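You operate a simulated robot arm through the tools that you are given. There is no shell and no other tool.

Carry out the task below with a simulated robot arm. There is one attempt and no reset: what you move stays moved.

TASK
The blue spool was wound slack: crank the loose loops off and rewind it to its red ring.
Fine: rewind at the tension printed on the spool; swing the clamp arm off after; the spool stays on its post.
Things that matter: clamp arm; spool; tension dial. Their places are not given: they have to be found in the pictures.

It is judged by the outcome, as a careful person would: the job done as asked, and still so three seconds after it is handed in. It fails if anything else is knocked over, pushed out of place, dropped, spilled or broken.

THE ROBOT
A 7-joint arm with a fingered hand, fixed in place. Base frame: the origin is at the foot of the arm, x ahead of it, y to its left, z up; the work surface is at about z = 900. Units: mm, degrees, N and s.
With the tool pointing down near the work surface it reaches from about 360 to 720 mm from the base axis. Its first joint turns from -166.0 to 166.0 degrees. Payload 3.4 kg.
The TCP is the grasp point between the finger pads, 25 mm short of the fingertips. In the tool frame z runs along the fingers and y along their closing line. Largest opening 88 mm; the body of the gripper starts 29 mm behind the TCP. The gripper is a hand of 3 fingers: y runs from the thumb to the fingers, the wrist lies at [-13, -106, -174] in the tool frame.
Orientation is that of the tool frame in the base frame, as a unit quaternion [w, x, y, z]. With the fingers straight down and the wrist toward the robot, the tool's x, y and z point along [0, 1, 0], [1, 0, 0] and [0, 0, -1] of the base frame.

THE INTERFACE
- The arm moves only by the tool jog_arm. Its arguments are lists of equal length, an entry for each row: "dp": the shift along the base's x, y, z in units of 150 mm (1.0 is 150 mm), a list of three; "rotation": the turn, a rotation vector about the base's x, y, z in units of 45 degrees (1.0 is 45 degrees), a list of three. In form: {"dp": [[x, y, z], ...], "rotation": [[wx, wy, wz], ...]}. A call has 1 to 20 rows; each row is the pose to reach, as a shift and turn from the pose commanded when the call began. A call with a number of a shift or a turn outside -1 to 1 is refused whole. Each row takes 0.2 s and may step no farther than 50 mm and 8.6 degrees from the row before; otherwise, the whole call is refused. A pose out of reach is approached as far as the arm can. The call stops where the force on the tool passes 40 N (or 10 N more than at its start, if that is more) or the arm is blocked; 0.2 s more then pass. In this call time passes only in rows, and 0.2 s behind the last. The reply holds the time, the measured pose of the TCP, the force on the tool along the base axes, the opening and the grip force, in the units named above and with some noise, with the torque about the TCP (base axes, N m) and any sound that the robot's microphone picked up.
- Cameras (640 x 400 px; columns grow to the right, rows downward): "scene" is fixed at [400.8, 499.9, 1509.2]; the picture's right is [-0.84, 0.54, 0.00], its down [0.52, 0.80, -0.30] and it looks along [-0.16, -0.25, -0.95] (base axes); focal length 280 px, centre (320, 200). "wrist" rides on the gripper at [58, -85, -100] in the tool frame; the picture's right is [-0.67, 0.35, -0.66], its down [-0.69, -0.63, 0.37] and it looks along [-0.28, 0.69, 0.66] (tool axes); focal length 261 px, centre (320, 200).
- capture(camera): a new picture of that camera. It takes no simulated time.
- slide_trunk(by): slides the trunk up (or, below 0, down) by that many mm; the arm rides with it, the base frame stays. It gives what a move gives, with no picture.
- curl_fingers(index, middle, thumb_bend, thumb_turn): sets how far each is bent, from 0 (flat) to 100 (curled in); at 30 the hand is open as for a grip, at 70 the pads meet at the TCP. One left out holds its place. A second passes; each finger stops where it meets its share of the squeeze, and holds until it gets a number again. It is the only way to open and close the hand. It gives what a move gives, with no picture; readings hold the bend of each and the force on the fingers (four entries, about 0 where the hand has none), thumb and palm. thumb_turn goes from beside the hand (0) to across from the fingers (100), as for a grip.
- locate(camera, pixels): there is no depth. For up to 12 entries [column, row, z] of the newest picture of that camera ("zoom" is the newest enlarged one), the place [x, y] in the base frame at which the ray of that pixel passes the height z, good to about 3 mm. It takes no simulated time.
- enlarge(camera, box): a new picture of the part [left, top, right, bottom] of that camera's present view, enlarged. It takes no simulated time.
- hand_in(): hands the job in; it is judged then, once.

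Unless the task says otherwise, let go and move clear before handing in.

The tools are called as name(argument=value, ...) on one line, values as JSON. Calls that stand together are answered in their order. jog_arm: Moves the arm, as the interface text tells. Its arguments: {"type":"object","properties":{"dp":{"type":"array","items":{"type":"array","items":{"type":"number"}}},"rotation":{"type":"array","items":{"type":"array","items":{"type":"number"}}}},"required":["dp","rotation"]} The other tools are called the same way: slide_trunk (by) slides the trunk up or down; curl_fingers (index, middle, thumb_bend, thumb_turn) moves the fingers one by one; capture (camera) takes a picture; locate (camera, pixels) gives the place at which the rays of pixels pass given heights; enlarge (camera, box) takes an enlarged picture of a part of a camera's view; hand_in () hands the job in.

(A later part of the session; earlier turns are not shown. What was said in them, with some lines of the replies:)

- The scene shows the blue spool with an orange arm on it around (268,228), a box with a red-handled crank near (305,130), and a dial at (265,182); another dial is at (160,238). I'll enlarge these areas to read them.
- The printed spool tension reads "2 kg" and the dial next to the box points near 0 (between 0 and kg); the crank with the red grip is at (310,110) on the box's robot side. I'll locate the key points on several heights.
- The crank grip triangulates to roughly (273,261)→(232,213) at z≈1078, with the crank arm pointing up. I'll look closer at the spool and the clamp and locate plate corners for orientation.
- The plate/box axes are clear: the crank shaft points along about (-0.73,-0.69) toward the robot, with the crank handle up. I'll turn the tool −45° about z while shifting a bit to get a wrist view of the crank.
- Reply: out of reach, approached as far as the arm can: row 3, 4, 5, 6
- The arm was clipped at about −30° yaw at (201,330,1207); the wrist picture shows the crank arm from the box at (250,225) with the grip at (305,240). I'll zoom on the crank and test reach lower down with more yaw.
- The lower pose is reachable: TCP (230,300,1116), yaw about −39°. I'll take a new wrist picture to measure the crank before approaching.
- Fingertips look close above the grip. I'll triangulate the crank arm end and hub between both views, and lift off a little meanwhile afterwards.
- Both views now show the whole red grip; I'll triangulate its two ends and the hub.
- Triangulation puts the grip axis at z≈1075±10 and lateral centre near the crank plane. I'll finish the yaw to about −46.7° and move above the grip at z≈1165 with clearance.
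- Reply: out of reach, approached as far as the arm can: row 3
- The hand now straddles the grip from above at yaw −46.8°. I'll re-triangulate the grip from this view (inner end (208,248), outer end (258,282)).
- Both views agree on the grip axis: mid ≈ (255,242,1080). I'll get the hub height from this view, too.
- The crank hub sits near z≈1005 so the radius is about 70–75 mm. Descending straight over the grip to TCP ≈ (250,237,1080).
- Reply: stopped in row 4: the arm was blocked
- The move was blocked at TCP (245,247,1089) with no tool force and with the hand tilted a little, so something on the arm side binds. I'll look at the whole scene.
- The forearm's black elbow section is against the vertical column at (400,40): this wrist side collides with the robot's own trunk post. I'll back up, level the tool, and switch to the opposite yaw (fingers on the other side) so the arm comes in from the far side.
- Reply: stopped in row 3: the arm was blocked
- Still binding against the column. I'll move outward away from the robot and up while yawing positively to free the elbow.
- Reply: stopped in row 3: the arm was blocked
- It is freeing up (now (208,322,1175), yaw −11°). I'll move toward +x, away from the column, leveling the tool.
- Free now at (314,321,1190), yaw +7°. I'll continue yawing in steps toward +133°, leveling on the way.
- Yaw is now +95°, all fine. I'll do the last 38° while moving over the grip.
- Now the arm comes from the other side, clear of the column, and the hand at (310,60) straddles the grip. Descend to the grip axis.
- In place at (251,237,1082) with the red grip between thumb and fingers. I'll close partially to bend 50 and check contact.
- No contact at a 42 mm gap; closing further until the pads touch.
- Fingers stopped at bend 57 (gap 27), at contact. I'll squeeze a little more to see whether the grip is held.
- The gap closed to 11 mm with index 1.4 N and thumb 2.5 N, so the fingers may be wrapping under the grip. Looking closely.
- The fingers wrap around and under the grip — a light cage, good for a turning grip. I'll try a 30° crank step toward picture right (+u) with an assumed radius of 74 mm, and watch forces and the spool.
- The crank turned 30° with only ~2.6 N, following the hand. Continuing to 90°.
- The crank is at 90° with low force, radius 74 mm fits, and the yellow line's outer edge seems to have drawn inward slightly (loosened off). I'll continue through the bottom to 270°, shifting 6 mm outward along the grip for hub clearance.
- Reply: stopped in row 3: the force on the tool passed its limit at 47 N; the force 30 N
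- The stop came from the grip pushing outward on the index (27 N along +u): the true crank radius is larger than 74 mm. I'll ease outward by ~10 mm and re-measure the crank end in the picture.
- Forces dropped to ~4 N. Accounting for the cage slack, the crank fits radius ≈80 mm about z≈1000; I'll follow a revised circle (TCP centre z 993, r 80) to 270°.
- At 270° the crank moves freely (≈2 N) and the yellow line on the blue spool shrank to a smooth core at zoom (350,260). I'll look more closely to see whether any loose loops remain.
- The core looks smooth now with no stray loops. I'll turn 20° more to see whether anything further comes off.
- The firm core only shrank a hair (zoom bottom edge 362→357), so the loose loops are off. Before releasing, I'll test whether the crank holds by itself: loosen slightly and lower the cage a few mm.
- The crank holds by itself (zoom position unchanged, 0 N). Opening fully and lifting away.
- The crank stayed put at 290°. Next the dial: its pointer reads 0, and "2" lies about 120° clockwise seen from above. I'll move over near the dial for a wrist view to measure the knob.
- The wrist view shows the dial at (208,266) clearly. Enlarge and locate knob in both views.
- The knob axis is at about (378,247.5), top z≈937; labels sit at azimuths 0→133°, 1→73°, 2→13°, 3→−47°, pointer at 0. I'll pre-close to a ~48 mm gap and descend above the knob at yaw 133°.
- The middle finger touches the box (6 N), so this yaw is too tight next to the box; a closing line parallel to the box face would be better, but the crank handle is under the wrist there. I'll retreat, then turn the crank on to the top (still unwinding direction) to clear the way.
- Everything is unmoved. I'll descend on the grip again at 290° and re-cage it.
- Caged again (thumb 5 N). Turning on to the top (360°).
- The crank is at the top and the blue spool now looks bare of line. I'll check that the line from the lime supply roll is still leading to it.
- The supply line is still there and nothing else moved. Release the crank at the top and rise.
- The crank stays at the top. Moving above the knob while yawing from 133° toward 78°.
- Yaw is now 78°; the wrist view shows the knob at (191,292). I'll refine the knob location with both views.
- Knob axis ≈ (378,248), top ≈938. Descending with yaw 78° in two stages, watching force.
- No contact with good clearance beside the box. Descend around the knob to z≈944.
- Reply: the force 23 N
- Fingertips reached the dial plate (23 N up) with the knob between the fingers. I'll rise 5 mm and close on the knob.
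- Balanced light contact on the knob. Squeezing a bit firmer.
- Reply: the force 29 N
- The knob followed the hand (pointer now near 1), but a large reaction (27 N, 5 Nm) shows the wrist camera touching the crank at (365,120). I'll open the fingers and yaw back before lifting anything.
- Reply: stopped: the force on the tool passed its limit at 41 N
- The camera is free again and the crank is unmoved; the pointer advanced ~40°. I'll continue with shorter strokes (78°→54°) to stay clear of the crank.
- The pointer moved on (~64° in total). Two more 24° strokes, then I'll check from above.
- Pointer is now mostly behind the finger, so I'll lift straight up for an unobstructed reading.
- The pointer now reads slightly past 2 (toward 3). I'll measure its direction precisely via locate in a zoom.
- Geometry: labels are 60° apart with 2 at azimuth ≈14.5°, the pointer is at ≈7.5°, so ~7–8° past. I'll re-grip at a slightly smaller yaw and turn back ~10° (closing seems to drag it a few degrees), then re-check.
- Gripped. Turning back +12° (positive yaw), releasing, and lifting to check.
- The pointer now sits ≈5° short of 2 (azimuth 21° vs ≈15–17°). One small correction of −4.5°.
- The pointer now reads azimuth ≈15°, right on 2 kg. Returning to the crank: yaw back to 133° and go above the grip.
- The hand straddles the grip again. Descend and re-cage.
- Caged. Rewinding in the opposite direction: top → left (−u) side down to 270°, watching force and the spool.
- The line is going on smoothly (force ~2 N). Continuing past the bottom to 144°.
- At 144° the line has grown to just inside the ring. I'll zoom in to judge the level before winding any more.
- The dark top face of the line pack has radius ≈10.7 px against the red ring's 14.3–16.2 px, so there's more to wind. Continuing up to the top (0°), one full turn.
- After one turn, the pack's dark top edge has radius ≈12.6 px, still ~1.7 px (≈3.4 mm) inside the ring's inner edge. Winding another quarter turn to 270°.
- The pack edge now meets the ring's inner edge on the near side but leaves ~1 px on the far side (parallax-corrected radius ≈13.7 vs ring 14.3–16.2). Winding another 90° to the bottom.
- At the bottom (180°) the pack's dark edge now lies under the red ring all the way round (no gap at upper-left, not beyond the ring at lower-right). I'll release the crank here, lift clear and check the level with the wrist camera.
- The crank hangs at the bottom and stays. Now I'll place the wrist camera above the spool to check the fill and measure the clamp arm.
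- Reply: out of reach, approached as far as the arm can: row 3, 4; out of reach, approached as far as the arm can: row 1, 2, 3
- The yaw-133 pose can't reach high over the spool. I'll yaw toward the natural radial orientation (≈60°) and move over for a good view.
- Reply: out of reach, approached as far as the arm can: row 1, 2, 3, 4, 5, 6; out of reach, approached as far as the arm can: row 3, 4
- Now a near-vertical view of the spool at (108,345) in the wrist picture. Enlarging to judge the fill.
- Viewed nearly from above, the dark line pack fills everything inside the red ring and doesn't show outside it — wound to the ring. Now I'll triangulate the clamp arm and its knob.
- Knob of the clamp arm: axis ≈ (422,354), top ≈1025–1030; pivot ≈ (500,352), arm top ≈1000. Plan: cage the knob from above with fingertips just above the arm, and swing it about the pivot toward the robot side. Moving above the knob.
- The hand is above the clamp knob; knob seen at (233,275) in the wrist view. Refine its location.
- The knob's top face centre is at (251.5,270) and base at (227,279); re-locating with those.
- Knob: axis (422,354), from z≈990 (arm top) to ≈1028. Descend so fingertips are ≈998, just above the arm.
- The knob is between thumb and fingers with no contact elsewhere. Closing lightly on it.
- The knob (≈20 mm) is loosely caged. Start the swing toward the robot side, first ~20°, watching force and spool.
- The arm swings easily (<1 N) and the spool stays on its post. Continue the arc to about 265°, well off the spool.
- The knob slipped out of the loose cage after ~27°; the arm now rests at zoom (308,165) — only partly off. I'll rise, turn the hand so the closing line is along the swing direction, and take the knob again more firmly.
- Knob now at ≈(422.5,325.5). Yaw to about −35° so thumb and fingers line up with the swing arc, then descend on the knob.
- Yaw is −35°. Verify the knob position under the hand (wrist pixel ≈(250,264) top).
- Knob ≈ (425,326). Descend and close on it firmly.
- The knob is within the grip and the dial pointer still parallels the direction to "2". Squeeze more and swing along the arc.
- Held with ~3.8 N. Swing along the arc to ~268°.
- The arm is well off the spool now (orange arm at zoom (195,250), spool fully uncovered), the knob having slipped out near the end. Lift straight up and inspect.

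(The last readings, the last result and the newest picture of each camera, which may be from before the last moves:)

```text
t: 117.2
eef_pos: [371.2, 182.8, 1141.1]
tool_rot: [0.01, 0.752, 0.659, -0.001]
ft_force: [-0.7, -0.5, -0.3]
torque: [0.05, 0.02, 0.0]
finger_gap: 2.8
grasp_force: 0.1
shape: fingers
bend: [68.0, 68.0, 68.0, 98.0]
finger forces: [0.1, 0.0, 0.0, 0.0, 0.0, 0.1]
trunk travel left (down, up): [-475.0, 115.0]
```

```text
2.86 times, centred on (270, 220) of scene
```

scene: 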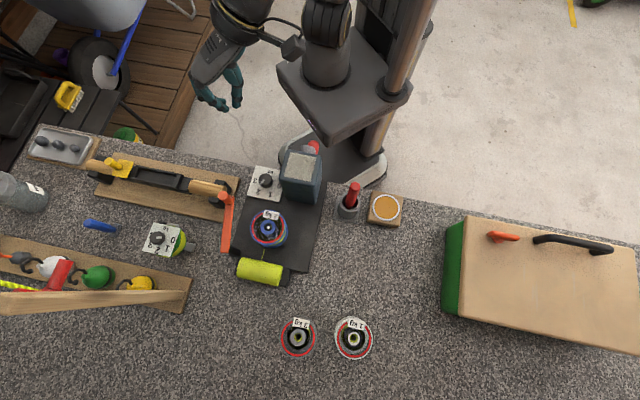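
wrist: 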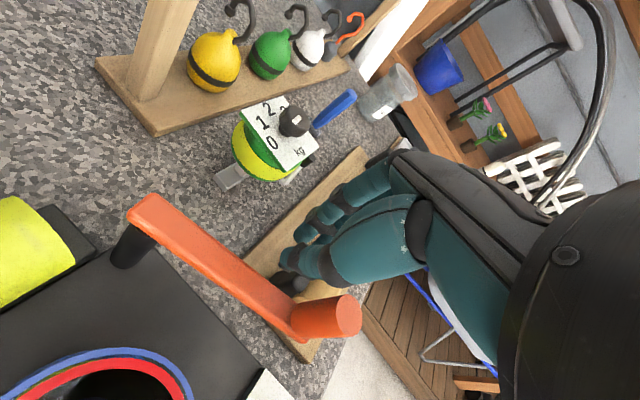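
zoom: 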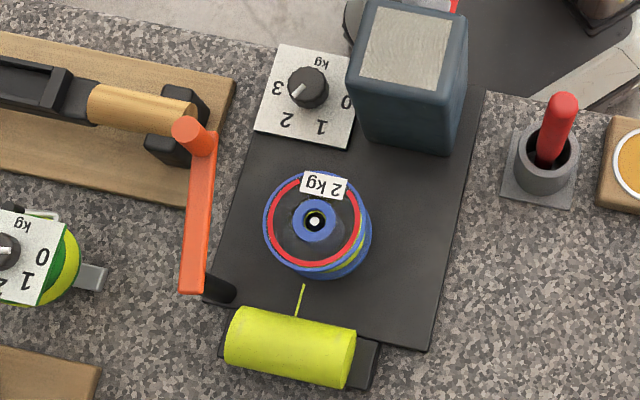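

The clamp arm is swung off, the spool is on its post, and the dial reads 2. A last close look at the spool's fill and the dial.

enlarge(camera="scene", box=[250, 206, 290, 250])

enlarge(camera="scene", box=[254, 168, 278, 190])

enlarge(camera="scene", box=[70, 120, 330, 290])

```text
9.09 times, centred on (270, 228) of scene
```

zoom: 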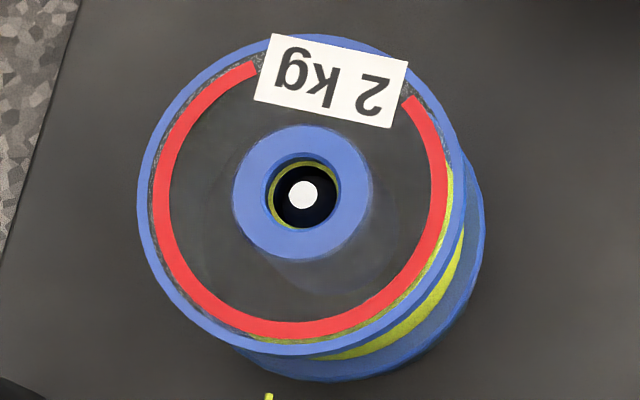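

```text
16.00 times, centred on (266, 179) of scene
```

zoom: 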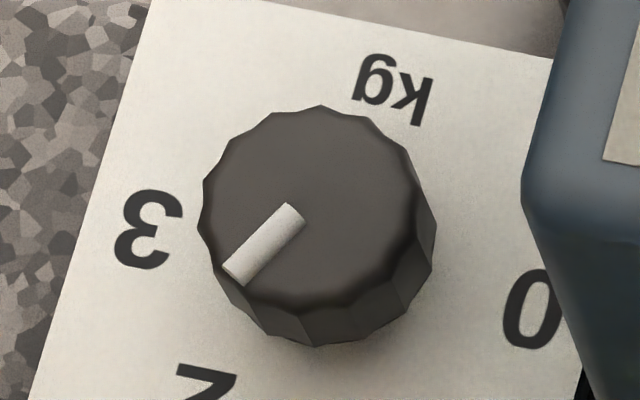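

```text
2.35 times, centred on (200, 205) of scene
```

zoom: 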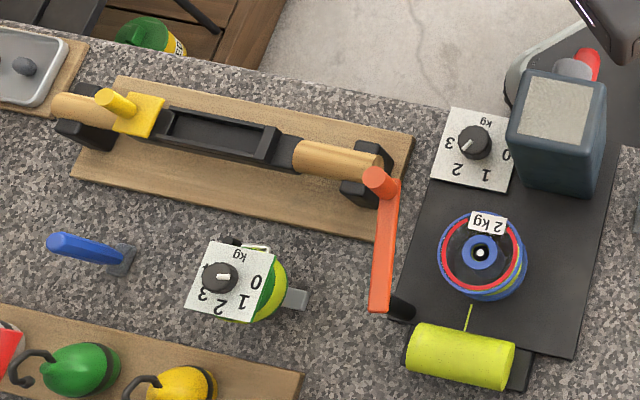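

The line pack meets the red ring all round, with the pointer on 2 kg. The clamp arm is off the spool, the spool is seated on its post, everything else is in place, and the hand is clear, so I'm handing in.

hand_in()

```text
The job is handed in.
```

The blue spool is rewound to its red ring at 2 kg, the tension printed on it. The clamp arm is swung off, and the spool is still on its post. The job is handed in, and I haven't seen a verdict.

- **Unwinding:** I cranked all the line off the spool, not just the loose loops. Turning the crank the rest of the way to clear space for reaching the dial emptied it. The supply line stayed attached.
- **Tension:** I turned the dial from 0 to 2 kg before rewinding. In the last picture the pointer sits on 2 to within a degree or two.
- **Rewind:** It took about one and a half turns of the crank. The edge of the wound line sits under the red ring all the way round.
- **Clamp arm:** The knob slipped from my grip twice during the swing, but the arm is now fully clear of the spool.

While I was turning the dial, the wrist camera pressed against the crank, and one finger touched the box lightly. Neither the crank nor the box moved, and in the last pictures nothing else was out of place.
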